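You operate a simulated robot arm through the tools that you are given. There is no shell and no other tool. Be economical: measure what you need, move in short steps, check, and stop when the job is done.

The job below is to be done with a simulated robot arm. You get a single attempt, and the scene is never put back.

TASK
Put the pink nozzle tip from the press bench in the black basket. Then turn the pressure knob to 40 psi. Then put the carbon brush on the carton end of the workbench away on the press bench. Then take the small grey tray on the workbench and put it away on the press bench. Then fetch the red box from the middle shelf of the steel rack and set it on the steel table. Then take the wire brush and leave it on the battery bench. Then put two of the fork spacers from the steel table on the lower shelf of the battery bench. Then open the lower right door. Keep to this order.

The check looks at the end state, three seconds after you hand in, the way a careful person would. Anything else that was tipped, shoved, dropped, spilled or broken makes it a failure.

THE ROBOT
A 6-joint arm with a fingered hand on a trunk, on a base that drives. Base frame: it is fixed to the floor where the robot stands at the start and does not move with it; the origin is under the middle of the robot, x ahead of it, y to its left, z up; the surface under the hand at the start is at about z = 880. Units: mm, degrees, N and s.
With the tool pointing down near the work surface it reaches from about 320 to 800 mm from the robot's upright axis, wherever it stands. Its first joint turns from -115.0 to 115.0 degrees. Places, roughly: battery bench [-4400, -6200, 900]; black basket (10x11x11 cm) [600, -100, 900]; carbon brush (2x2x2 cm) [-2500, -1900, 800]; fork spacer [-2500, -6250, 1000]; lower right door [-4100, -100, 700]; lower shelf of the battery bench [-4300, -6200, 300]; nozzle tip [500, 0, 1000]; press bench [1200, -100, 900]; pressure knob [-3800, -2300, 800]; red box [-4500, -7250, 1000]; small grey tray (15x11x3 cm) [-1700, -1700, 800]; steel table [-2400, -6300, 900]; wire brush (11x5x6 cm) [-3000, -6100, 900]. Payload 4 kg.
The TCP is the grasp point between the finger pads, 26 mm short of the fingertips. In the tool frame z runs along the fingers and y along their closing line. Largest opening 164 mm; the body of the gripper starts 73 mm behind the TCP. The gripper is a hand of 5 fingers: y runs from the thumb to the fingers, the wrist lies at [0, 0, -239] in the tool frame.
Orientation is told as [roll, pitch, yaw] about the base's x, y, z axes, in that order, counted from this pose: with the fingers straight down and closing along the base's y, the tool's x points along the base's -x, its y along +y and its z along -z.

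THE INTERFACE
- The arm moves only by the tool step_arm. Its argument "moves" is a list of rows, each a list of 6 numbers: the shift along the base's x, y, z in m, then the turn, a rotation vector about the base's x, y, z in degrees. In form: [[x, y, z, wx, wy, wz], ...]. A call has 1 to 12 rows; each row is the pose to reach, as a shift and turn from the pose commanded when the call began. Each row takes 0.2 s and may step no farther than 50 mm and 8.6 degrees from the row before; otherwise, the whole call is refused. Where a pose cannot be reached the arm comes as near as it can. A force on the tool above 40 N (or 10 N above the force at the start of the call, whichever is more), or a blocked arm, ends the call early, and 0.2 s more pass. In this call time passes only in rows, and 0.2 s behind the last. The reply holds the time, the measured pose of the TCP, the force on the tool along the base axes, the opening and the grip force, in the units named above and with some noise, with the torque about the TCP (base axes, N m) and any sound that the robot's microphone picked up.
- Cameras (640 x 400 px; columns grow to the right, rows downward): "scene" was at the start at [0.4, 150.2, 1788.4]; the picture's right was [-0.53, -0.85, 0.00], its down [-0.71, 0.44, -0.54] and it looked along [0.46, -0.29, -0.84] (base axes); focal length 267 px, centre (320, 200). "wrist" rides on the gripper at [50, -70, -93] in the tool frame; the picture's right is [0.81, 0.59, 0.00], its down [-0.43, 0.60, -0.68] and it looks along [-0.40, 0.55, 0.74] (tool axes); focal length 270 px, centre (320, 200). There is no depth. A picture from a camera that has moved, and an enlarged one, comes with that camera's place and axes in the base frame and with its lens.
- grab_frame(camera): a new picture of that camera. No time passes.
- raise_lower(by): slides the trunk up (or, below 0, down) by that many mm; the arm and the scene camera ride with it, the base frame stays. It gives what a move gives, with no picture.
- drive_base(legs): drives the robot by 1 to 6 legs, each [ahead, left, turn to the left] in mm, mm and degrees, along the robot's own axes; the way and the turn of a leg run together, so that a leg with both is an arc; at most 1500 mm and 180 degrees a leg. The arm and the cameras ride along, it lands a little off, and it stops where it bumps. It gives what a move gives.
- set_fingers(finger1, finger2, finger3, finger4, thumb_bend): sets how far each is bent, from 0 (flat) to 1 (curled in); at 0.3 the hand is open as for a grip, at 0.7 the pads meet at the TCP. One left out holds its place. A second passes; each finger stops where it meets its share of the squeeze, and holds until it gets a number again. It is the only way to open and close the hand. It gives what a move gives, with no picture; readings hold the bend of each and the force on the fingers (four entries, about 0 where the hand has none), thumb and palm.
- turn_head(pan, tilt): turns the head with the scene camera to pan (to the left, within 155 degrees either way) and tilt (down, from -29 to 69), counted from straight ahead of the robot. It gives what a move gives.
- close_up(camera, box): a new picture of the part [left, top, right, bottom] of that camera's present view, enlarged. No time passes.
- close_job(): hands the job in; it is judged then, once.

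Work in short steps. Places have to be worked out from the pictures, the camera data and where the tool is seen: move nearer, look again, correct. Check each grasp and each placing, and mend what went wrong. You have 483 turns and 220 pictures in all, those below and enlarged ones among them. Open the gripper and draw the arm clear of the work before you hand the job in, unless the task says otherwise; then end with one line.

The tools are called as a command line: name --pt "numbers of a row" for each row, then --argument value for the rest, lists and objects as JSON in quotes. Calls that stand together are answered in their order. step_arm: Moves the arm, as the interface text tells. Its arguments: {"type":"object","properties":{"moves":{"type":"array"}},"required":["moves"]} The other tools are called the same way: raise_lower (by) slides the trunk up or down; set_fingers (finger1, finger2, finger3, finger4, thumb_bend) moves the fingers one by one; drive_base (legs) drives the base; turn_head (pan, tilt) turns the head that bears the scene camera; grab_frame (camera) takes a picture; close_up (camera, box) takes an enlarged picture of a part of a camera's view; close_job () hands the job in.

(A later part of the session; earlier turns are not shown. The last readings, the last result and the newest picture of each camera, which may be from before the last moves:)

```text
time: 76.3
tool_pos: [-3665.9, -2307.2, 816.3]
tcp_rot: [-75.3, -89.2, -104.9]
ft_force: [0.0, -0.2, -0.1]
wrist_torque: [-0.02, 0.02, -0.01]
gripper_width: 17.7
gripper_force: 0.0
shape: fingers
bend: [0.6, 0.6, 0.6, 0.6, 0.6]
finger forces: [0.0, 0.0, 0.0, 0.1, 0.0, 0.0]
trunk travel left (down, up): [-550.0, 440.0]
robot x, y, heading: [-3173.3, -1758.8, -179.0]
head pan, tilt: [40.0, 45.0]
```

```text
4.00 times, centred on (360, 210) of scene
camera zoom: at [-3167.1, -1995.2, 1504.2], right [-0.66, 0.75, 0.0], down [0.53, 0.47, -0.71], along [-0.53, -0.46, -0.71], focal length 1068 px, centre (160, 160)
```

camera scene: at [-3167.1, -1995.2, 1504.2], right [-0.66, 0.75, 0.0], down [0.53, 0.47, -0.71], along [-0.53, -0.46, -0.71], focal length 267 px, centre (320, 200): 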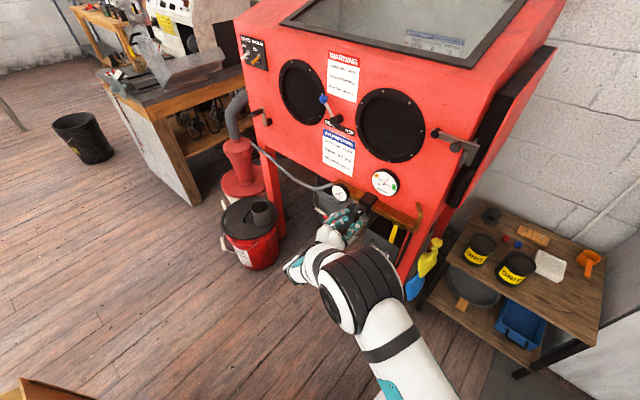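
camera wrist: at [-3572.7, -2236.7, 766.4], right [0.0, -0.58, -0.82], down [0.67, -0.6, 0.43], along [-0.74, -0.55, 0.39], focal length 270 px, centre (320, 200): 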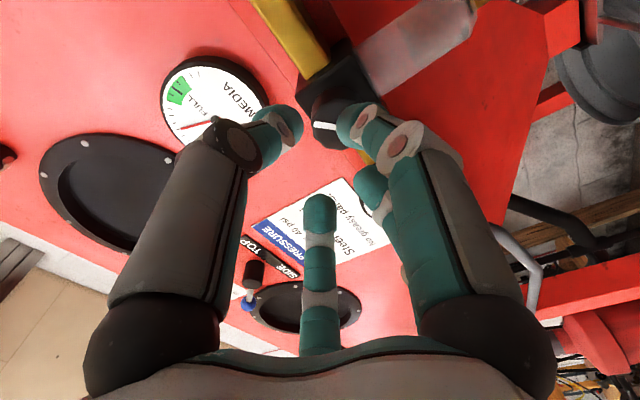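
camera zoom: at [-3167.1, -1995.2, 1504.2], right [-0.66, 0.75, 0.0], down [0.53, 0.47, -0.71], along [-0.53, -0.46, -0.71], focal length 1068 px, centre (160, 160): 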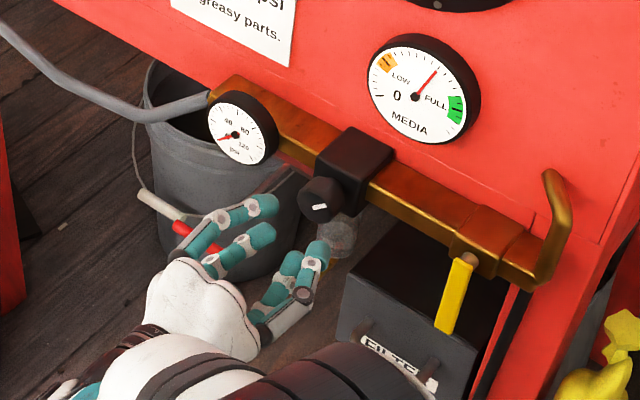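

The knob is a roughly 40 mm cylinder facing +x, front face at about (-3733,-2308,808). I open the claw to about 80 mm and move in so that the pads surround it.

set_fingers --finger1 0.42 --finger2 0.42 --finger3 0.42 --finger4 0.42 --thumb_bend 0.42

step_arm --pt "0 -0.001 -0.008 0 0 0" --pt "-0.02 -0.001 -0.008 0 0 0" --pt "-0.035 -0.001 -0.008 0 0 0"

close_up --camera "wrist" --box '[220, 60, 460, 240]'

close_up --camera "scene" --box '[310, 160, 410, 260]'

```text
time: 77.3
tool_pos: [-3667.5, -2306.3, 816.8]
tcp_rot: [-74.6, -89.3, -105.5]
ft_force: [0.7, -0.6, 0.1]
wrist_torque: [0.02, 0.0, 0.01]
gripper_width: 61.8
gripper_force: 0.1
shape: fingers
bend: [0.42, 0.42, 0.42, 0.42, 0.42]
finger forces: [0.1, 0.0, 0.1, 0.1, 0.0, 0.0]
trunk travel left (down, up): [-550.0, 440.0]
robot x, y, heading: [-3168.4, -1757.5, -178.7]
head pan, tilt: [40.0, 45.0]
```

```text
time: 78.1
tool_pos: [-3702.5, -2307.1, 807.4]
tcp_rot: [-73.1, -89.3, -106.9]
ft_force: [0.3, -0.3, 0.9]
wrist_torque: [0.02, 0.0, -0.01]
gripper_width: 61.5
gripper_force: 0.0
shape: fingers
bend: [0.42, 0.42, 0.42, 0.42, 0.42]
finger forces: [0.0, 0.0, 0.1, 0.0, 0.0, 0.0]
trunk travel left (down, up): [-550.0, 440.0]
robot x, y, heading: [-3169.6, -1754.6, -178.8]
head pan, tilt: [40.0, 45.0]
```

```text
2.22 times, centred on (340, 150) of wrist
camera zoom: at [-3607.6, -2237.6, 757.8], right [0.0, -0.58, -0.82], down [0.67, -0.6, 0.43], along [-0.74, -0.55, 0.39], focal length 601 px, centre (276, 311)
```

zoom: 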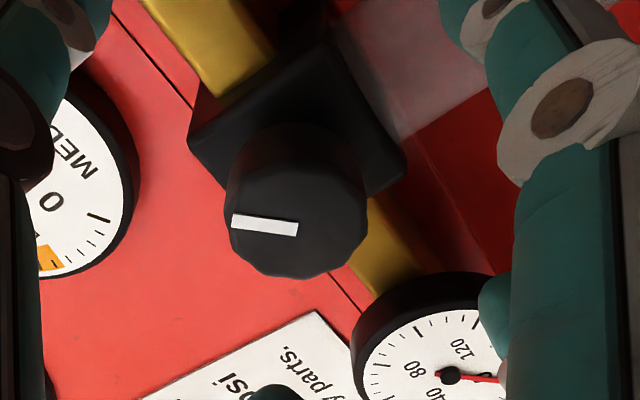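

```text
4.00 times, centred on (360, 210) of scene
camera zoom: at [-3167.1, -1994.9, 1504.3], right [-0.66, 0.75, 0.0], down [0.53, 0.47, -0.71], along [-0.53, -0.46, -0.71], focal length 1068 px, centre (160, 160)
```

zoom: 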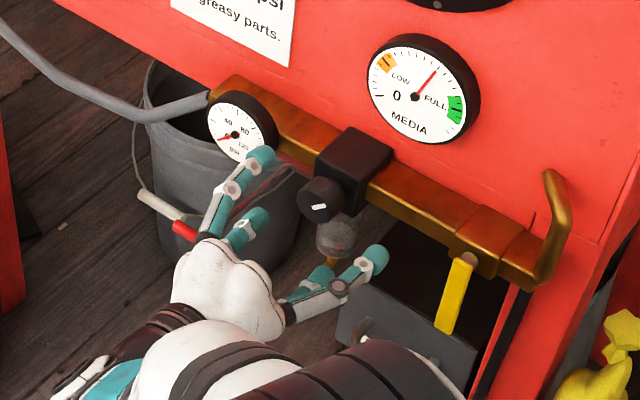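

The knob centre refines to about (-2308, 802) in y,z. I lower 5 mm and advance to x≈-3727.

step_arm --pt "0 -0.001 -0.005 0 0 0" --pt "-0.014 -0.001 -0.005 0 0 0" --pt "-0.025 -0.001 -0.005 0 0 0"

close_up --camera "wrist" --box '[220, 60, 460, 240]'

close_up --camera "scene" --box '[310, 160, 410, 260]'

```text
time: 78.9
tool_pos: [-3727.8, -2308.1, 801.5]
tcp_rot: [-73.9, -89.3, -106.3]
ft_force: [1.1, -0.2, 0.0]
wrist_torque: [-0.02, 0.02, -0.01]
gripper_width: 61.7
gripper_force: 0.0
shape: fingers
bend: [0.42, 0.42, 0.42, 0.42, 0.42]
finger forces: [0.0, 0.0, 0.0, 0.0, 0.0, 0.1]
trunk travel left (down, up): [-550.0, 440.0]
robot x, y, heading: [-3171.5, -1760.9, -178.9]
head pan, tilt: [40.0, 45.0]
```

```text
2.22 times, centred on (340, 150) of wrist
camera zoom: at [-3633.0, -2238.3, 752.5], right [0.0, -0.58, -0.82], down [0.67, -0.6, 0.43], along [-0.74, -0.55, 0.39], focal length 601 px, centre (276, 311)
```

zoom: 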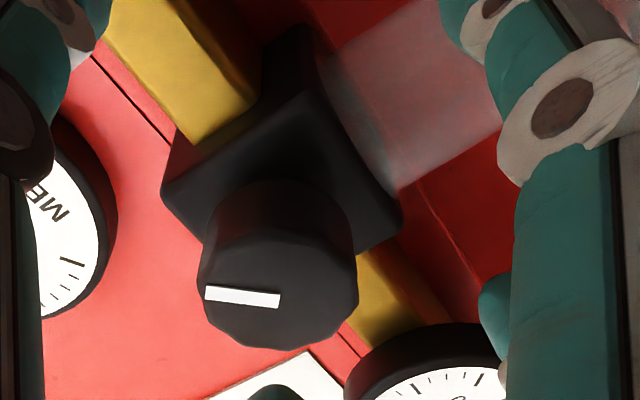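

```text
4.00 times, centred on (360, 210) of scene
camera zoom: at [-3167.2, -1994.9, 1504.3], right [-0.66, 0.75, 0.0], down [0.53, 0.47, -0.71], along [-0.53, -0.46, -0.71], focal length 1068 px, centre (160, 160)
```

zoom: 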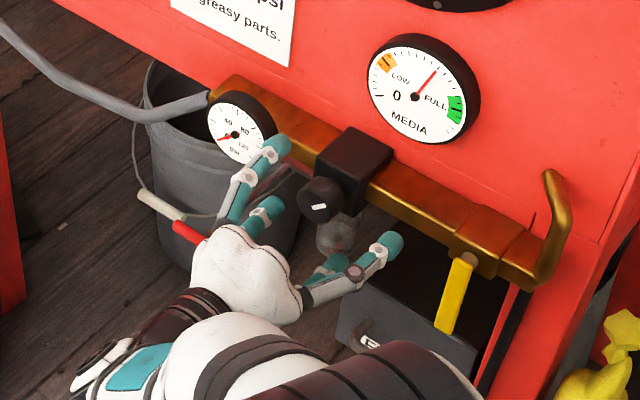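

The knob face is centred on the tool axis and 4 mm ahead of the TCP, and the tips overlap the knob's depth. I close the fingers on it.

set_fingers --finger1 0.6 --finger2 0.6 --finger3 0.6 --finger4 0.6 --thumb_bend 0.6

close_up --camera "scene" --box '[310, 160, 410, 260]'

```text
time: 79.9
tool_pos: [-3726.9, -2308.9, 801.7]
tcp_rot: [-75.1, -89.3, -105.0]
ft_force: [0.5, -1.7, 0.5]
wrist_torque: [-0.02, 0.03, 0.06]
gripper_width: 18.0
gripper_force: 1.0
shape: fingers
bend: [0.6, 0.6, 0.58, 0.6, 0.6]
finger forces: [0.0, 0.1, 1.9, 0.0, 0.0, 0.0]
trunk travel left (down, up): [-550.0, 440.0]
robot x, y, heading: [-3169.5, -1756.9, -178.8]
head pan, tilt: [40.0, 45.0]
```

```text
4.00 times, centred on (360, 210) of scene
camera zoom: at [-3167.0, -1995.0, 1504.3], right [-0.66, 0.75, 0.0], down [0.53, 0.47, -0.71], along [-0.53, -0.46, -0.71], focal length 1068 px, centre (160, 160)
```

zoom: 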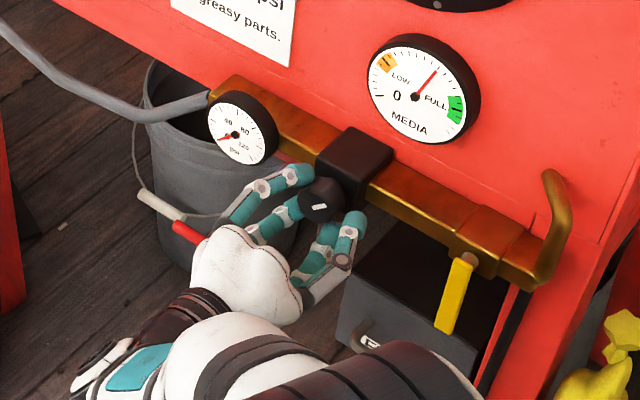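

Only one finger touches so far; the knob is thinner than I thought. I squeeze further.

set_fingers --finger1 0.75 --finger2 0.75 --finger3 0.75 --finger4 0.75 --thumb_bend 0.75

close_up --camera "scene" --box '[310, 160, 410, 260]'

close_up --camera "wrist" --box '[220, 60, 460, 240]'

```text
time: 80.9
tool_pos: [-3727.7, -2308.0, 801.8]
tcp_rot: [-73.6, -89.2, -106.6]
ft_force: [0.3, 2.1, 0.0]
wrist_torque: [-0.03, 0.03, 0.07]
gripper_width: 6.6
gripper_force: 20.9
shape: fingers
bend: [0.65, 0.61, 0.59, 0.62, 0.66]
finger forces: [6.3, 7.8, 8.1, 6.8, 12.6, 0.1]
trunk travel left (down, up): [-550.0, 440.0]
robot x, y, heading: [-3174.5, -1758.2, -179.2]
head pan, tilt: [40.0, 45.0]
```

```text
4.00 times, centred on (360, 210) of scene
camera zoom: at [-3167.1, -1994.5, 1504.3], right [-0.66, 0.75, 0.0], down [0.53, 0.46, -0.71], along [-0.53, -0.46, -0.71], focal length 1068 px, centre (160, 160)
```

zoom: 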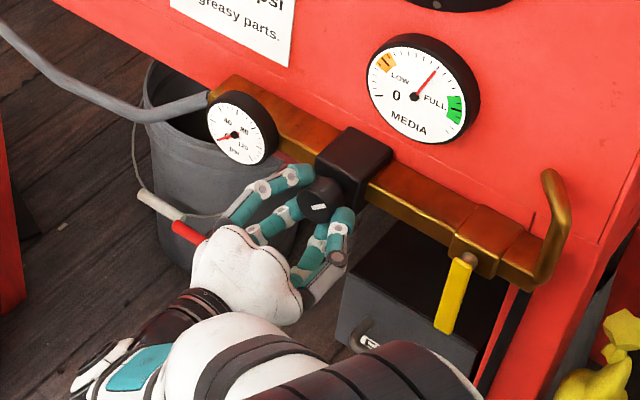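

```text
2.22 times, centred on (340, 150) of wrist
camera zoom: at [-3633.0, -2237.6, 752.4], right [0.0, -0.58, -0.82], down [0.67, -0.6, 0.43], along [-0.74, -0.55, 0.39], focal length 601 px, centre (276, 311)
```

zoom: 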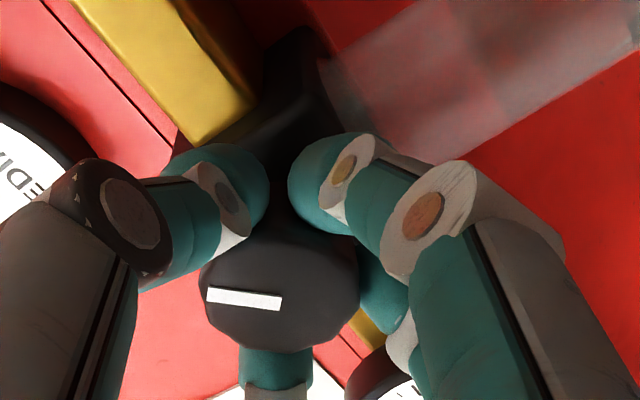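

The knob is gripped by all five fingers. I try a clockwise turn of 24° (seen from the front) and watch the gauge.

step_arm --pt "0 0 0 -8 0 0" --pt "0 0 0 -16 0 0" --pt "0 0 0 -24 0 0"

close_up --camera "scene" --box '[330, 170, 390, 220]'

```text
time: 81.7
tool_pos: [-3726.9, -2308.3, 800.2]
tcp_rot: [89.1, -66.7, 90.9]
ft_force: [2.4, 1.1, -8.1]
wrist_torque: [0.09, -0.13, 0.1]
gripper_width: 6.4
gripper_force: 22.0
shape: fingers
bend: [0.65, 0.61, 0.59, 0.63, 0.66]
finger forces: [8.4, 8.9, 6.9, 5.8, 13.4, 0.0]
trunk travel left (down, up): [-550.0, 440.0]
robot x, y, heading: [-3170.4, -1755.1, -178.8]
head pan, tilt: [40.0, 45.0]
```

```text
8.00 times, centred on (360, 195) of scene
camera zoom: at [-3167.5, -1995.5, 1504.0], right [-0.66, 0.75, 0.0], down [0.53, 0.47, -0.71], along [-0.53, -0.46, -0.71], focal length 2135 px, centre (0, 240)
```

zoom: 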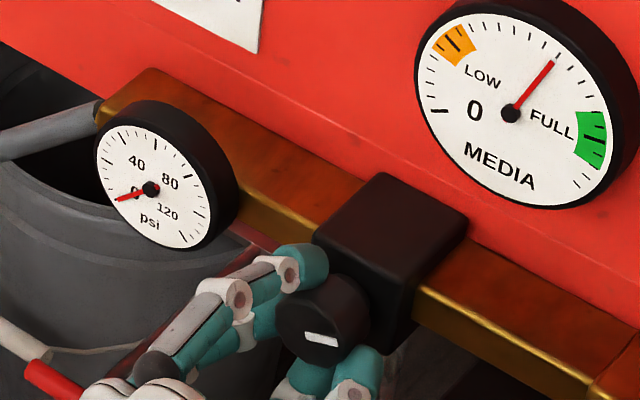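

The knob's mark turned clockwise but the needle is still near 0. I continue another 24° and look again.

step_arm --pt "0 0 0 -8 0 0" --pt "0 0 0 -16 0 0" --pt "0 0 0 -24 0 0"

close_up --camera "scene" --box '[330, 170, 390, 220]'

```text
time: 82.5
tool_pos: [-3728.1, -2310.4, 798.7]
tcp_rot: [89.5, -42.7, 90.4]
ft_force: [2.4, -3.2, -13.2]
wrist_torque: [0.08, -0.31, 0.17]
gripper_width: 6.3
gripper_force: 22.7
shape: fingers
bend: [0.64, 0.61, 0.59, 0.63, 0.66]
finger forces: [9.5, 9.2, 6.2, 5.2, 15.0, 0.1]
trunk travel left (down, up): [-550.0, 440.0]
robot x, y, heading: [-3175.9, -1755.9, -179.0]
head pan, tilt: [40.0, 45.0]
```

```text
8.00 times, centred on (360, 195) of scene
camera zoom: at [-3168.0, -1996.5, 1503.9], right [-0.66, 0.75, 0.0], down [0.53, 0.47, -0.71], along [-0.53, -0.46, -0.71], focal length 2135 px, centre (0, 240)
```

zoom: 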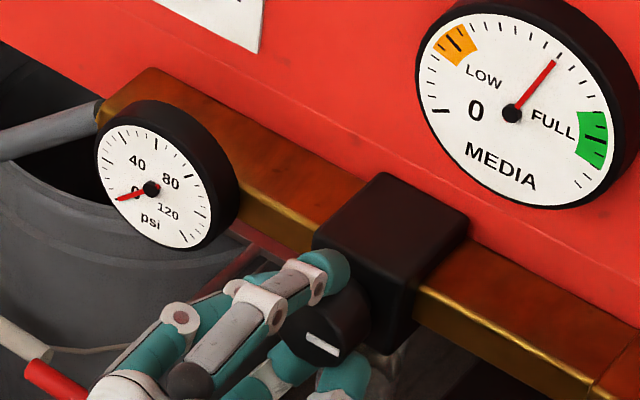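

The needle hardly moved. I turn 40° further to see whether it responds.

step_arm --pt "0 0.001 0.001 -8 0 0" --pt "0 0.001 0.002 -16 0 0" --pt "0 0.001 0.002 -24 0 0" --pt "0 0.001 0.002 -32 0 0" --pt "0 0.001 0.002 -40 0 0"

close_up --camera "scene" --box '[330, 170, 390, 220]'

```text
time: 83.7
tool_pos: [-3728.2, -2311.3, 800.0]
tcp_rot: [89.6, -2.8, 90.5]
ft_force: [10.7, -19.4, -21.4]
wrist_torque: [0.17, -0.6, 0.63]
gripper_width: 7.0
gripper_force: 25.0
shape: fingers
bend: [0.63, 0.61, 0.61, 0.64, 0.65]
finger forces: [13.0, 9.3, 4.7, 4.8, 18.7, 0.0]
trunk travel left (down, up): [-550.0, 440.0]
robot x, y, heading: [-3170.4, -1760.7, -178.6]
head pan, tilt: [40.0, 45.0]
```

```text
8.00 times, centred on (360, 195) of scene
camera zoom: at [-3167.5, -1998.9, 1503.6], right [-0.66, 0.75, 0.0], down [0.53, 0.47, -0.71], along [-0.53, -0.46, -0.71], focal length 2135 px, centre (0, 240)
```

zoom: 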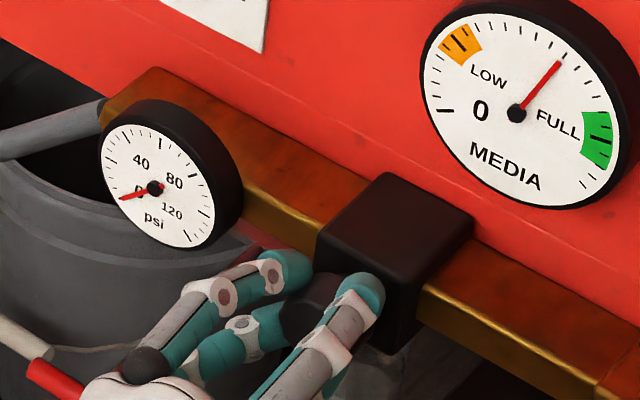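

Still no response, and force builds up, so the knob may be at a stop or slipping. I check the mark and gauge in the wrist view.

grab_frame --camera "wrist"

```text
175 pictures are left
camera wrist: at [-3632.9, -2358.2, 729.7], right [0.0, -0.84, 0.55], down [0.67, 0.41, 0.62], along [-0.74, 0.36, 0.56], focal length 270 px, centre (320, 200)
```

wrist: 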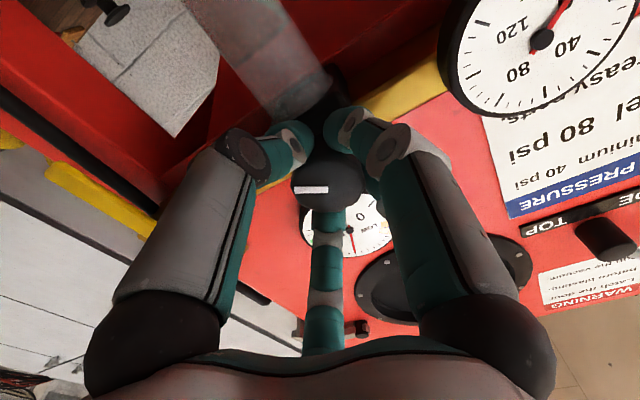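

The mark kept the same place relative to the hand, so the knob really turned about 88° clockwise with no gauge response. I turn it back to the start and beyond, counter-clockwise, watching the gauge.

step_arm --pt "0 0 0 8 0 0" --pt "0 0 0 16 0 0" --pt "0 0 0 24 0 0" --pt "0 0 -0.001 32 0 0" --pt "0 0 -0.001 40 0 0" --pt "0 0 -0.001 48 0 0" --pt "0 0 -0.001 56 0 0" --pt "0 0 -0.001 64 0 0" --pt "0 0 -0.001 72 0 0" --pt "0 0 -0.001 80 0 0" --pt "0 0 -0.001 88 0 0"

step_arm --pt "0 0 0 8 0 0" --pt "0 0 0 16 0 0" --pt "0 0 0 24 0 0" --pt "0 0 0 32 0 0"

close_up --camera "scene" --box '[330, 170, 390, 220]'

```text
time: 86.1
tool_pos: [-3729.2, -2308.4, 804.3]
tcp_rot: [-84.0, -89.3, -96.2]
ft_force: [15.6, 7.1, -6.1]
wrist_torque: [0.03, -0.17, -0.01]
gripper_width: 6.5
gripper_force: 23.7
shape: fingers
bend: [0.64, 0.61, 0.59, 0.63, 0.66]
finger forces: [8.9, 9.0, 8.8, 7.3, 14.7, 0.0]
trunk travel left (down, up): [-550.0, 440.0]
robot x, y, heading: [-3173.2, -1762.0, -178.7]
head pan, tilt: [40.0, 45.0]
```

```text
time: 87.1
tool_pos: [-3728.7, -2307.8, 805.2]
tcp_rot: [-90.1, -57.3, -90.1]
ft_force: [7.8, 6.7, 6.0]
wrist_torque: [-0.05, 0.15, -0.02]
gripper_width: 6.2
gripper_force: 23.6
shape: fingers
bend: [0.65, 0.61, 0.59, 0.62, 0.66]
finger forces: [7.0, 7.0, 8.7, 8.7, 15.8, 0.1]
trunk travel left (down, up): [-550.0, 440.0]
robot x, y, heading: [-3168.7, -1758.7, -179.3]
head pan, tilt: [40.0, 45.0]
```

```text
8.00 times, centred on (360, 195) of scene
camera zoom: at [-3165.9, -1993.7, 1504.6], right [-0.66, 0.75, 0.0], down [0.53, 0.46, -0.71], along [-0.53, -0.47, -0.71], focal length 2135 px, centre (0, 240)
```

zoom: 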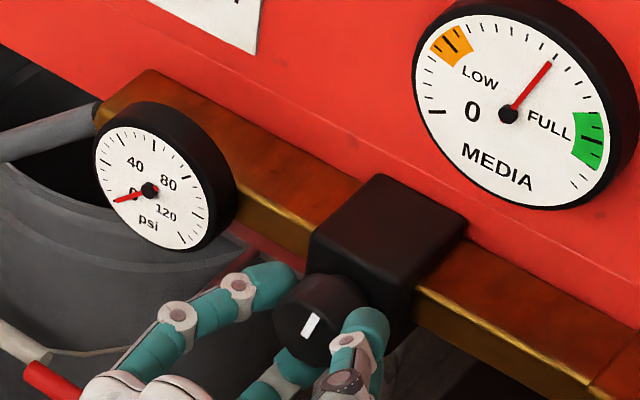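

The needle does not respond in this direction either. Perhaps the yellow lever on the pipe is a closed air supply valve, so I take a close look at the pipe and lever.

close_up --camera "scene" --box '[380, 180, 460, 260]'

close_up --camera "scene" --box '[310, 60, 470, 200]'

```text
5.00 times, centred on (420, 220) of scene
camera zoom: at [-3165.9, -1993.7, 1504.6], right [-0.66, 0.75, 0.0], down [0.53, 0.46, -0.71], along [-0.53, -0.47, -0.71], focal length 1334 px, centre (-180, 100)
```

zoom: 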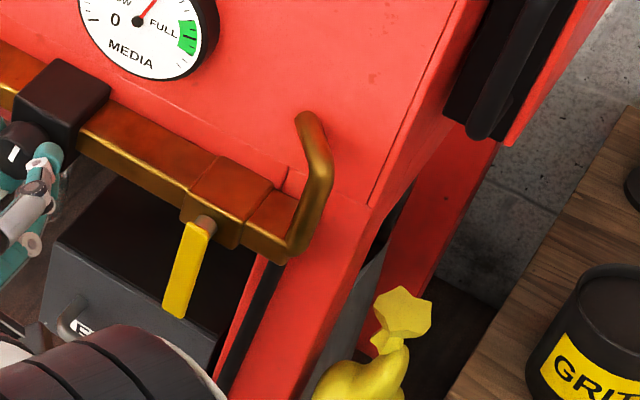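

```text
2.86 times, centred on (390, 130) of scene
camera zoom: at [-3165.9, -1993.7, 1504.6], right [-0.66, 0.75, 0.0], down [0.53, 0.46, -0.71], along [-0.53, -0.47, -0.71], focal length 762 px, centre (120, 400)
```

zoom: 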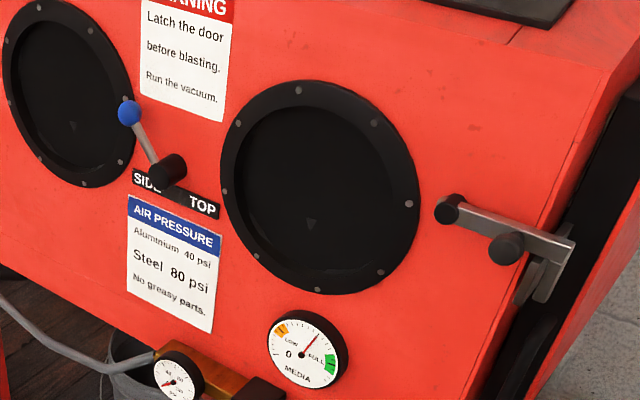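

The yellow lever hangs across the pipe, so the supply ball valve is closed and the gauge cannot respond; I need to open it to set 40 psi. I release the knob, back off and look at the lever with the wrist camera.

set_fingers --finger1 0.42 --finger2 0.42 --finger3 0.42 --finger4 0.42 --thumb_bend 0.42

step_arm --pt "0.03 0 0 0 0 0" --pt "0.06 0 0 -8 0 0" --pt "0.07 0 0 -16 0 0" --pt "0.07 0.03 0 -24 0 0" --pt "0.07 0.06 -0.02 -32 0 0" --pt "0.07 0.09 -0.05 -32 0 0"

grab_frame --camera "wrist"

close_up --camera "scene" --box '[320, 170, 440, 270]'

```text
time: 88.1
tool_pos: [-3727.9, -2308.7, 802.7]
tcp_rot: [-89.8, -57.3, -90.4]
ft_force: [-0.2, -0.1, -0.1]
wrist_torque: [0.01, -0.01, 0.0]
gripper_width: 61.7
gripper_force: 0.2
shape: fingers
bend: [0.42, 0.42, 0.42, 0.42, 0.42]
finger forces: [0.0, 0.1, 0.0, 0.0, 0.0, 0.0]
trunk travel left (down, up): [-550.0, 440.0]
robot x, y, heading: [-3170.9, -1759.2, -178.9]
head pan, tilt: [40.0, 45.0]
```

```text
time: 89.5
tool_pos: [-3671.2, -2225.5, 757.3]
tcp_rot: [-20.9, -88.2, -158.9]
ft_force: [-0.1, -0.2, 0.1]
wrist_torque: [0.01, 0.01, 0.01]
gripper_width: 62.1
gripper_force: 0.0
shape: fingers
bend: [0.42, 0.42, 0.42, 0.42, 0.42]
finger forces: [0.0, 0.0, 0.1, 0.1, 0.1, 0.1]
out of reach, approached as far as the arm can: row 5, 6
trunk travel left (down, up): [-550.0, 440.0]
robot x, y, heading: [-3173.5, -1756.3, -178.8]
head pan, tilt: [40.0, 45.0]
```

```text
171 pictures are left
camera wrist: at [-3576.0, -2155.2, 710.4], right [0.02, -0.58, -0.82], down [0.67, -0.6, 0.45], along [-0.75, -0.55, 0.37], focal length 270 px, centre (320, 200)
```

wrist: 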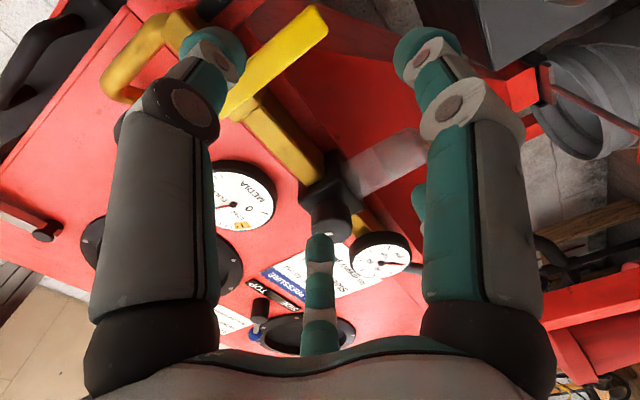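

```text
4.00 times, centred on (380, 220) of scene
camera zoom: at [-3166.9, -1995.0, 1504.3], right [-0.66, 0.75, 0.0], down [0.53, 0.47, -0.71], along [-0.53, -0.46, -0.71], focal length 1068 px, centre (80, 120)
```

zoom: 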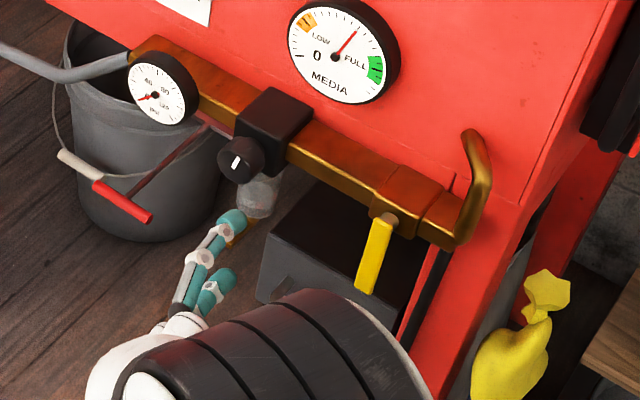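

The filter box lies well below and behind (z≈530), so the lever, hanging at about (-3765,-2180, z 715–800), is free. I shift the base 100 mm right for reach and close the fingers into a poker.

drive_base --legs '[[0, -100, 0]]'

set_fingers --finger1 0.7 --finger2 0.7 --finger3 0.7 --finger4 0.7 --thumb_bend 0.7

grab_frame --camera "wrist"

close_up --camera "scene" --box '[320, 130, 480, 270]'

```text
time: 90.7
tool_pos: [-3673.4, -2125.5, 758.4]
tcp_rot: [-22.7, -88.3, -157.2]
ft_force: [-0.5, -0.3, -0.7]
wrist_torque: [0.0, 0.0, 0.05]
gripper_width: 61.8
gripper_force: 0.1
shape: fingers
bend: [0.42, 0.42, 0.42, 0.42, 0.42]
finger forces: [0.0, 0.1, 0.0, 0.1, 0.1, 0.1]
trunk travel left (down, up): [-550.0, 440.0]
robot x, y, heading: [-3172.4, -1662.3, -178.9]
head pan, tilt: [40.0, 45.0]
```

```text
time: 91.7
tool_pos: [-3673.2, -2126.2, 756.9]
tcp_rot: [-23.3, -88.1, -156.6]
ft_force: [0.7, -0.1, 0.0]
wrist_torque: [-0.03, 0.01, 0.03]
gripper_width: 0.1
gripper_force: 0.1
shape: fingers
bend: [0.68, 0.68, 0.68, 0.68, 0.69]
finger forces: [0.0, 0.0, 0.1, 0.0, 0.0, 0.0]
trunk travel left (down, up): [-550.0, 440.0]
robot x, y, heading: [-3169.8, -1659.6, -179.0]
head pan, tilt: [40.0, 45.0]
```

```text
169 pictures are left
camera wrist: at [-3578.6, -2055.2, 710.4], right [0.02, -0.58, -0.82], down [0.67, -0.6, 0.44], along [-0.75, -0.55, 0.37], focal length 270 px, centre (320, 200)
```

wrist: 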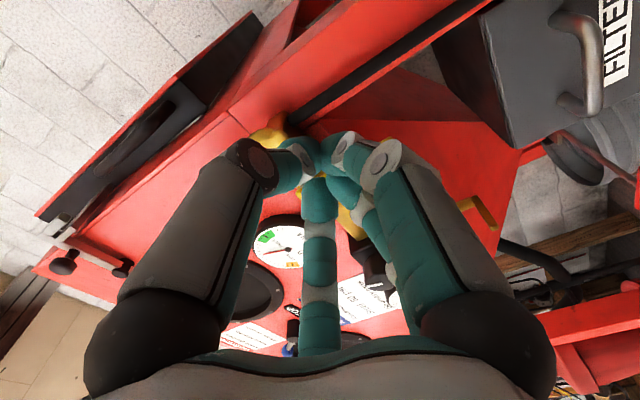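

```text
2.86 times, centred on (400, 200) of scene
camera zoom: at [-3169.3, -1895.6, 1504.3], right [-0.66, 0.75, 0.0], down [0.53, 0.46, -0.71], along [-0.53, -0.46, -0.71], focal length 762 px, centre (91, 200)
```

zoom: 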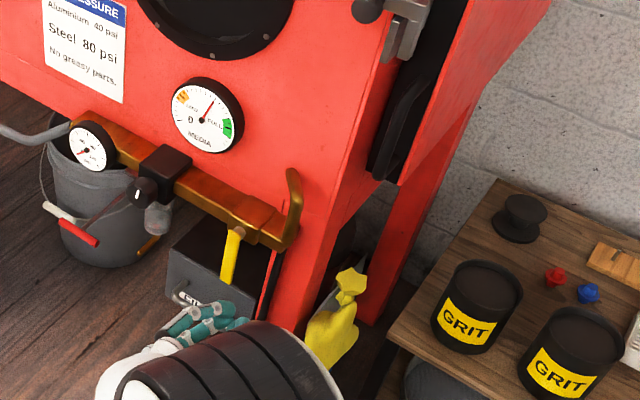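

The lever tip is at about (-3764,-2175,715). I advance the closed fingers on its right side, at y≈-2128.

step_arm --pt "-0.025 0 -0.01 0 0 0" --pt "-0.05 0 -0.015 0 0 0" --pt "-0.072 0 -0.02 0 0 0"

grab_frame --camera "wrist"

close_up --camera "scene" --box '[320, 170, 440, 270]'

```text
time: 92.5
tool_pos: [-3743.6, -2126.5, 738.9]
tcp_rot: [-22.5, -88.2, -157.4]
ft_force: [-0.5, 0.2, 0.4]
wrist_torque: [-0.02, -0.01, 0.01]
gripper_width: 0.0
gripper_force: 0.0
shape: fingers
bend: [0.68, 0.68, 0.68, 0.68, 0.69]
finger forces: [0.0, 0.1, 0.0, 0.0, 0.0, 0.1]
trunk travel left (down, up): [-550.0, 440.0]
robot x, y, heading: [-3173.0, -1663.1, -178.9]
head pan, tilt: [40.0, 45.0]
```

```text
167 pictures are left
camera wrist: at [-3649.4, -2055.7, 690.8], right [0.02, -0.58, -0.82], down [0.67, -0.6, 0.44], along [-0.75, -0.55, 0.37], focal length 270 px, centre (320, 200)
```

wrist: 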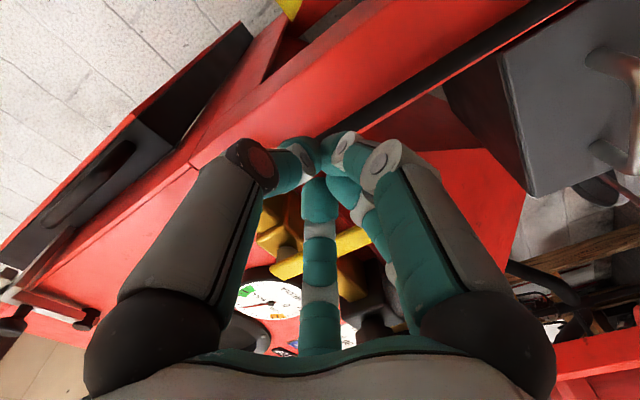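

```text
4.00 times, centred on (380, 220) of scene
camera zoom: at [-3169.3, -1895.6, 1504.3], right [-0.66, 0.75, 0.0], down [0.53, 0.46, -0.71], along [-0.53, -0.46, -0.71], focal length 1068 px, centre (80, 120)
```

zoom: 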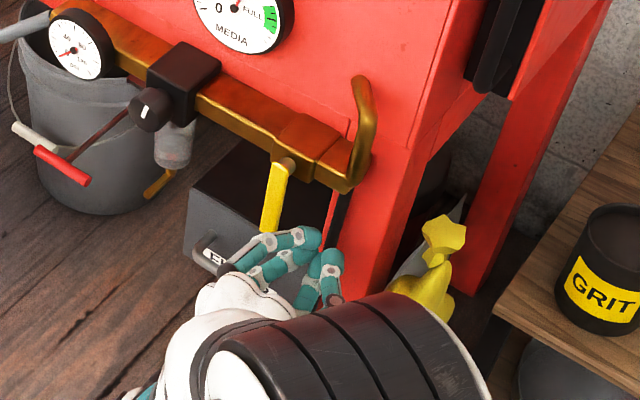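

The lever lies about 55 mm to the left of my fingertips. I raise slightly to z≈748 and push toward -y gently in small rows.

step_arm --pt "0 -0.01 0.008 0 0 0" --pt "0 -0.02 0.008 0 0 0" --pt "0 -0.03 0.006 0 0 0" --pt "0 -0.04 0.004 0 0 0" --pt "0 -0.05 0.003 0 0 0"

close_up --camera "scene" --box '[320, 170, 440, 270]'

```text
time: 93.7
tool_pos: [-3746.2, -2177.4, 740.1]
tcp_rot: [-23.3, -88.2, -156.7]
ft_force: [1.4, 0.8, -0.7]
wrist_torque: [-0.01, -0.01, 0.02]
gripper_width: 0.0
gripper_force: 0.1
shape: fingers
bend: [0.68, 0.68, 0.69, 0.68, 0.69]
finger forces: [0.0, 0.0, 0.1, 0.0, 0.1, 0.1]
trunk travel left (down, up): [-550.0, 440.0]
robot x, y, heading: [-3171.3, -1661.8, -178.9]
head pan, tilt: [40.0, 45.0]
```

```text
4.00 times, centred on (380, 220) of scene
camera zoom: at [-3169.2, -1895.5, 1504.3], right [-0.66, 0.75, 0.0], down [0.53, 0.46, -0.71], along [-0.53, -0.46, -0.71], focal length 1068 px, centre (80, 120)
```

zoom: 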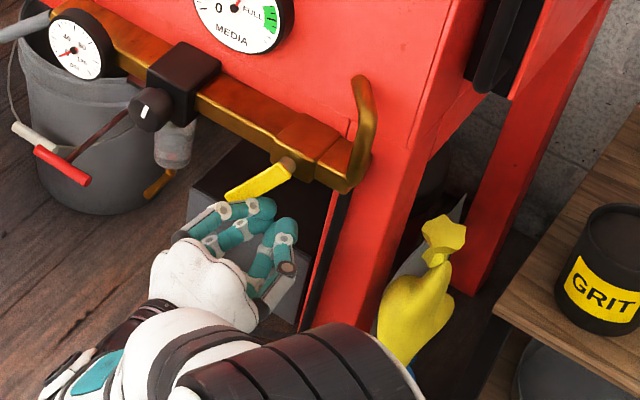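

The lever is swinging left and up, easily. I keep pushing along the arc.

step_arm --pt "0 -0.012 0.003 0 0 0" --pt "0 -0.022 0.008 0 0 0" --pt "0 -0.03 0.016 0 0 0" --pt "0 -0.036 0.026 0 0 0" --pt "0 -0.038 0.034 0 0 0"

close_up --camera "scene" --box '[320, 170, 440, 270]'

```text
time: 94.9
tool_pos: [-3745.9, -2212.6, 772.0]
tcp_rot: [-23.9, -88.0, -155.9]
ft_force: [4.6, 0.8, -9.3]
wrist_torque: [-0.06, -0.01, -0.08]
gripper_width: 0.0
gripper_force: 9.3
shape: fingers
bend: [0.68, 0.68, 0.69, 0.7, 0.69]
finger forces: [0.0, 0.0, 0.0, 17.6, 0.0, 0.0]
trunk travel left (down, up): [-550.0, 440.0]
robot x, y, heading: [-3179.0, -1655.1, -178.9]
head pan, tilt: [40.0, 45.0]
```

```text
4.00 times, centred on (380, 220) of scene
camera zoom: at [-3169.5, -1896.1, 1504.0], right [-0.66, 0.75, 0.0], down [0.53, 0.46, -0.71], along [-0.53, -0.46, -0.71], focal length 1068 px, centre (80, 120)
```

zoom: 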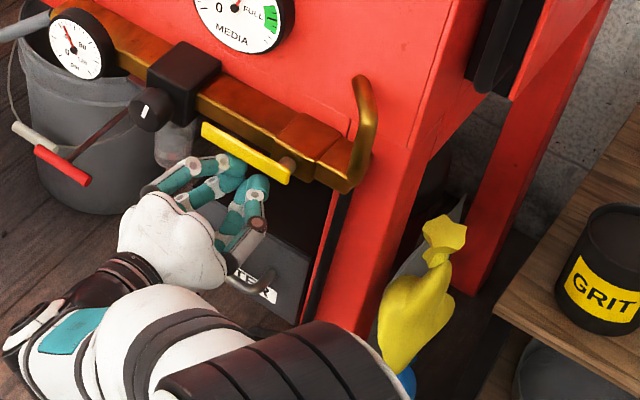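

The lever now lies along the pipe and the gauge needle has jumped up, so the valve theory was right. I withdraw the hand and read the gauge.

step_arm --pt "0 0.005 -0.015 0 0 0" --pt "0.03 0.005 -0.02 0 0 0" --pt "0.07 0.005 -0.02 0 0 0"

close_up --camera "scene" --box '[320, 155, 370, 205]'

```text
time: 95.7
tool_pos: [-3678.2, -2205.9, 752.3]
tcp_rot: [-22.9, -88.3, -157.1]
ft_force: [-0.9, -0.8, 0.0]
wrist_torque: [-0.03, -0.03, -0.01]
gripper_width: 0.2
gripper_force: 0.0
shape: fingers
bend: [0.68, 0.68, 0.68, 0.69, 0.69]
finger forces: [0.0, 0.0, 0.0, 0.1, 0.1, 0.0]
trunk travel left (down, up): [-550.0, 440.0]
robot x, y, heading: [-3168.5, -1658.1, -179.1]
head pan, tilt: [40.0, 45.0]
```

```text
8.00 times, centred on (345, 180) of scene
camera zoom: at [-3169.1, -1895.6, 1504.3], right [-0.66, 0.75, 0.0], down [0.53, 0.46, -0.71], along [-0.53, -0.46, -0.71], focal length 2135 px, centre (120, 360)
```

zoom: 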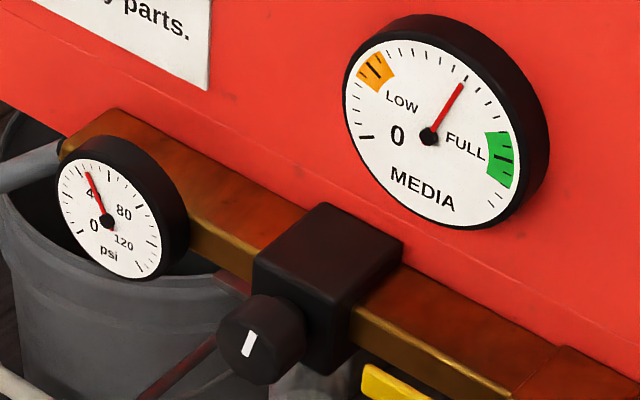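

Reading the needle angle (about 118° on a 225°→-45° scale) gives roughly 47 psi. I go back to the knob with the hand turned 36°, so a gap between the fingers faces the lever tip beside the knob.

set_fingers --finger1 0.44 --finger2 0.44 --finger3 0.44 --finger4 0.44 --thumb_bend 0.44

step_arm --pt "0.01 -0.03 0.015 -6 0 0" --pt "0.01 -0.06 0.03 -12 0 0" --pt "0.01 -0.09 0.045 -20 0 0" --pt "0.01 -0.102 0.05 -28 0 0" --pt "0 -0.102 0.05 -36 0 0" --pt "-0.02 -0.102 0.05 -36 0 0"

grab_frame --camera "wrist"

close_up --camera "scene" --box '[310, 160, 410, 240]'

```text
time: 96.7
tool_pos: [-3679.5, -2206.4, 752.6]
tcp_rot: [-23.3, -88.3, -156.6]
ft_force: [-0.1, -0.2, 0.4]
wrist_torque: [-0.04, 0.0, 0.01]
gripper_width: 56.8
gripper_force: 0.2
shape: fingers
bend: [0.44, 0.44, 0.44, 0.44, 0.44]
finger forces: [0.1, 0.1, 0.1, 0.1, 0.0, 0.1]
trunk travel left (down, up): [-550.0, 440.0]
robot x, y, heading: [-3171.0, -1661.7, -179.0]
head pan, tilt: [40.0, 45.0]
```

```text
time: 98.1
tool_pos: [-3696.4, -2310.0, 804.5]
tcp_rot: [87.7, -54.6, 93.0]
ft_force: [1.5, -0.1, 0.6]
wrist_torque: [-0.01, -0.02, 0.01]
gripper_width: 56.9
gripper_force: 0.1
shape: fingers
bend: [0.44, 0.44, 0.44, 0.44, 0.44]
finger forces: [0.1, 0.0, 0.1, 0.1, 0.1, 0.0]
trunk travel left (down, up): [-550.0, 440.0]
robot x, y, heading: [-3171.6, -1659.7, -179.0]
head pan, tilt: [40.0, 45.0]
```

```text
162 pictures are left
camera wrist: at [-3602.0, -2281.2, 724.9], right [0.02, -0.95, -0.32], down [0.67, -0.22, 0.71], along [-0.75, -0.23, 0.62], focal length 270 px, centre (320, 200)
```

wrist: 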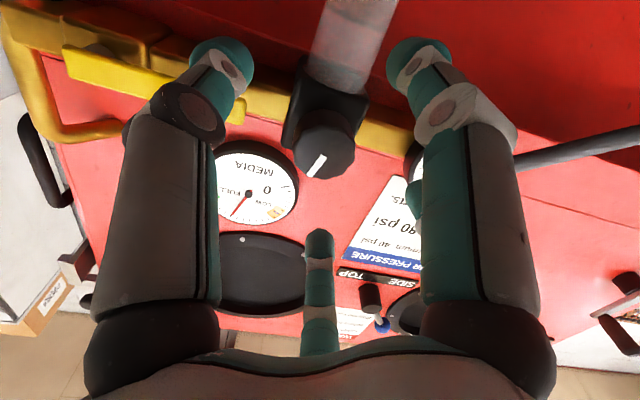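

```text
5.00 times, centred on (360, 200) of scene
camera zoom: at [-3169.3, -1895.6, 1504.3], right [-0.66, 0.75, 0.0], down [0.53, 0.46, -0.71], along [-0.53, -0.46, -0.71], focal length 1334 px, centre (120, 200)
```

zoom: 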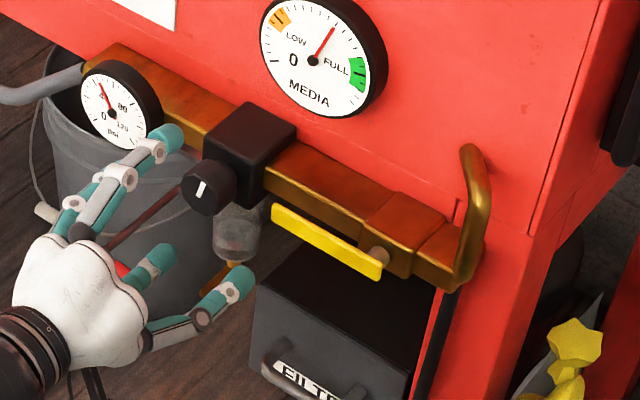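

The lever tip (about y -2260) sits in the gap between thumb and finger. I advance to x≈-3724 and close on the knob.

step_arm --pt "-0.015 0.001 -0.001 0 0 0" --pt "-0.028 0.001 -0.001 0 0 0"

set_fingers --finger1 0.75 --finger2 0.75 --finger3 0.75 --finger4 0.75 --thumb_bend 0.75

step_arm --pt "0 0 0 5 0 0" --pt "0 0 0 10 0 0"

close_up --camera "scene" --box '[320, 155, 370, 205]'

```text
time: 98.7
tool_pos: [-3725.3, -2311.9, 803.8]
tcp_rot: [87.7, -54.8, 92.8]
ft_force: [0.6, 0.8, 0.3]
wrist_torque: [0.01, 0.0, -0.01]
gripper_width: 56.8
gripper_force: 0.1
shape: fingers
bend: [0.44, 0.44, 0.44, 0.44, 0.44]
finger forces: [0.1, 0.0, 0.0, 0.0, 0.0, 0.0]
trunk travel left (down, up): [-550.0, 440.0]
robot x, y, heading: [-3173.0, -1657.7, -178.9]
head pan, tilt: [40.0, 45.0]
```

```text
time: 99.7
tool_pos: [-3725.0, -2311.0, 804.2]
tcp_rot: [87.6, -54.7, 92.8]
ft_force: [1.5, 3.4, -3.0]
wrist_torque: [-0.02, -0.01, 0.0]
gripper_width: 10.5
gripper_force: 22.2
shape: fingers
bend: [0.63, 0.61, 0.61, 0.63, 0.65]
finger forces: [6.9, 8.3, 8.3, 6.8, 14.6, 0.0]
trunk travel left (down, up): [-550.0, 440.0]
robot x, y, heading: [-3169.8, -1657.0, -178.9]
head pan, tilt: [40.0, 45.0]
```

```text
time: 100.3
tool_pos: [-3725.6, -2309.7, 803.1]
tcp_rot: [86.7, -64.8, 93.9]
ft_force: [-3.1, 0.7, -2.0]
wrist_torque: [-0.02, -0.01, 0.07]
gripper_width: 10.6
gripper_force: 21.8
shape: fingers
bend: [0.63, 0.61, 0.61, 0.63, 0.65]
finger forces: [6.6, 8.4, 8.6, 6.3, 13.3, 0.1]
trunk travel left (down, up): [-550.0, 440.0]
robot x, y, heading: [-3172.2, -1657.0, -179.0]
head pan, tilt: [40.0, 45.0]
```

```text
8.00 times, centred on (345, 180) of scene
camera zoom: at [-3170.0, -1895.8, 1504.2], right [-0.66, 0.75, 0.0], down [0.53, 0.46, -0.71], along [-0.53, -0.46, -0.71], focal length 2135 px, centre (120, 360)
```

zoom: 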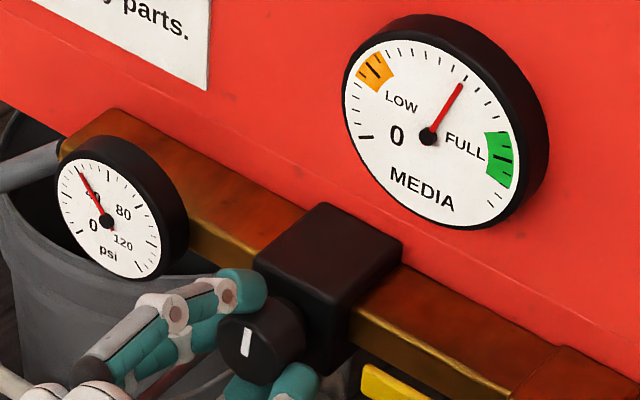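

Turning counter-clockwise lowers it: 10° took it from about 47.5 to 42.7 psi. I turn 5° more and read it with a bigger zoom.

step_arm --pt "0 0 0 5 0 0"

close_up --camera "scene" --box '[325, 170, 345, 192]'

```text
time: 100.7
tool_pos: [-3725.5, -2310.2, 804.6]
tcp_rot: [85.7, -69.7, 94.7]
ft_force: [-5.9, 0.5, -0.8]
wrist_torque: [-0.04, 0.02, 0.11]
gripper_width: 10.3
gripper_force: 21.2
shape: fingers
bend: [0.63, 0.61, 0.61, 0.63, 0.65]
finger forces: [5.9, 8.3, 8.8, 6.2, 12.8, 0.0]
trunk travel left (down, up): [-550.0, 440.0]
robot x, y, heading: [-3173.3, -1656.3, -178.8]
head pan, tilt: [40.0, 45.0]
```

```text
16.00 times, centred on (335, 181) of scene
camera zoom: at [-3170.1, -1895.7, 1504.3], right [-0.66, 0.75, 0.0], down [0.53, 0.46, -0.71], along [-0.53, -0.46, -0.71], focal length 4270 px, centre (80, 504)
```

zoom: 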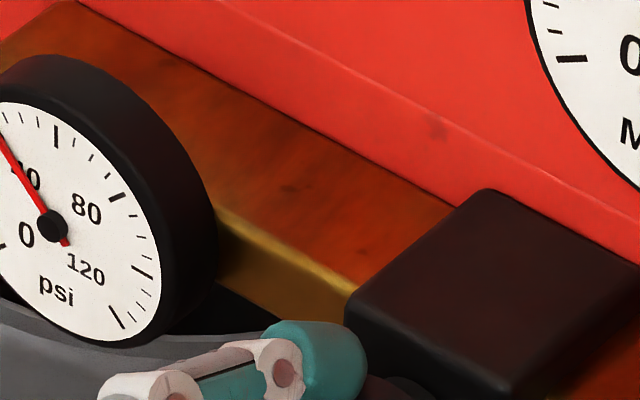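

Major ticks are every 20 psi (60 at top, 80 and 120 visible). I shift the zoom left to see the 40 tick and the needle together.

close_up --camera "scene" --box '[315, 168, 345, 192]'

```text
16.00 times, centred on (330, 180) of scene
camera zoom: at [-3170.1, -1895.7, 1504.3], right [-0.66, 0.75, 0.0], down [0.53, 0.46, -0.71], along [-0.53, -0.46, -0.71], focal length 4270 px, centre (160, 520)
```

zoom: 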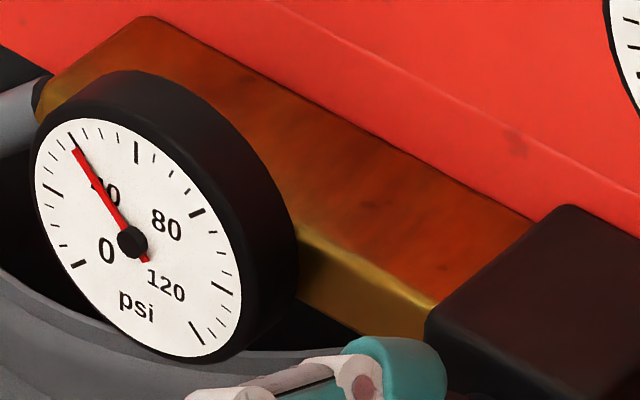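

The needle points right at the 40 tick. I open the fingers, back away and check that it stays.

set_fingers --finger1 0.44 --finger2 0.44 --finger3 0.44 --finger4 0.44 --thumb_bend 0.44

step_arm --pt "0.03 0 0 0 0 0" --pt "0.07 0 0 5 0 0" --pt "0.09 0.02 0 10 0 0"

close_up --camera "scene" --box '[315, 168, 345, 192]'

```text
time: 101.7
tool_pos: [-3724.8, -2310.2, 804.6]
tcp_rot: [85.7, -69.8, 94.8]
ft_force: [-0.3, 0.4, 0.3]
wrist_torque: [0.02, -0.02, 0.01]
gripper_width: 56.8
gripper_force: 0.0
shape: fingers
bend: [0.44, 0.44, 0.44, 0.44, 0.44]
finger forces: [0.0, 0.1, 0.0, 0.1, 0.0, 0.0]
trunk travel left (down, up): [-550.0, 440.0]
robot x, y, heading: [-3176.2, -1658.0, -178.8]
head pan, tilt: [40.0, 45.0]
```

```text
time: 102.5
tool_pos: [-3634.5, -2288.5, 805.2]
tcp_rot: [80.9, -79.6, 99.2]
ft_force: [-0.1, -0.5, 0.7]
wrist_torque: [0.03, 0.01, 0.02]
gripper_width: 56.8
gripper_force: 0.1
shape: fingers
bend: [0.44, 0.44, 0.44, 0.44, 0.44]
finger forces: [0.0, 0.1, 0.0, 0.0, 0.1, 0.1]
trunk travel left (down, up): [-550.0, 440.0]
robot x, y, heading: [-3171.2, -1657.0, -179.0]
head pan, tilt: [40.0, 45.0]
```

```text
16.00 times, centred on (330, 180) of scene
camera zoom: at [-3169.0, -1895.6, 1504.2], right [-0.66, 0.75, 0.0], down [0.53, 0.46, -0.71], along [-0.53, -0.46, -0.71], focal length 4270 px, centre (160, 520)
```

zoom: 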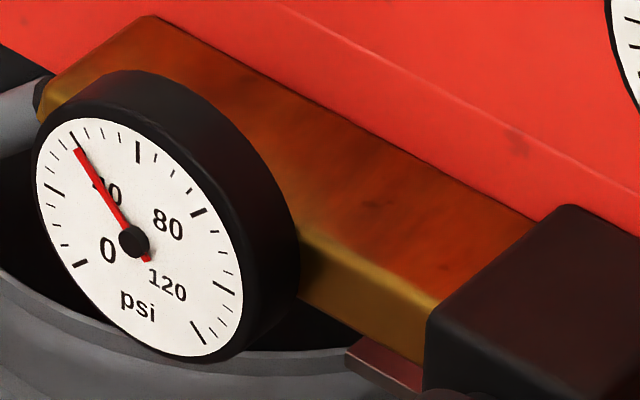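

The gauge holds at 40 psi. Now for the carbon brush: I raise the trunk, then swing the hand back to pointing down in front of the robot.

raise_lower --by 300

step_arm --pt "0.005 0.045 0.0 0 -8 0" --pt "0.01 0.09 0.0 0 -16 0" --pt "0.015 0.135 0.01 0 -24 0" --pt "0.02 0.18 0.01 0 -32 0" --pt "0.02 0.225 0.02 0 -40 0" --pt "0.02 0.27 0.03 0 -48 0" --pt "0.02 0.315 0.04 0 -56 0" --pt "0.02 0.36 0.05 0 -64 0" --pt "0.02 0.405 0.05 0 -72 0" --pt "0.02 0.45 0.06 0 -80 0" --pt "0.02 0.49 0.06 0 -88 0"

```text
time: 105.5
tool_pos: [-3635.8, -2290.2, 1104.5]
tcp_rot: [81.0, -79.8, 99.2]
ft_force: [-0.2, -0.6, -0.2]
wrist_torque: [0.01, 0.0, 0.02]
gripper_width: 57.1
gripper_force: 0.0
shape: fingers
bend: [0.44, 0.44, 0.44, 0.44, 0.44]
finger forces: [0.0, 0.0, 0.0, 0.0, 0.0, 0.0]
trunk travel left (down, up): [-850.0, 140.0]
robot x, y, heading: [-3172.5, -1658.8, -178.8]
head pan, tilt: [40.0, 45.0]
```

```text
time: 107.9
tool_pos: [-3615.0, -1797.3, 1166.0]
tcp_rot: [0.5, -0.3, 169.8]
ft_force: [0.5, 0.9, -0.7]
wrist_torque: [-0.01, -0.02, -0.02]
gripper_width: 56.9
gripper_force: 0.1
shape: fingers
bend: [0.44, 0.44, 0.44, 0.44, 0.44]
finger forces: [0.0, 0.0, 0.1, 0.0, 0.0, 0.0]
trunk travel left (down, up): [-850.0, 140.0]
robot x, y, heading: [-3173.8, -1655.4, -179.3]
head pan, tilt: [40.0, 45.0]
```

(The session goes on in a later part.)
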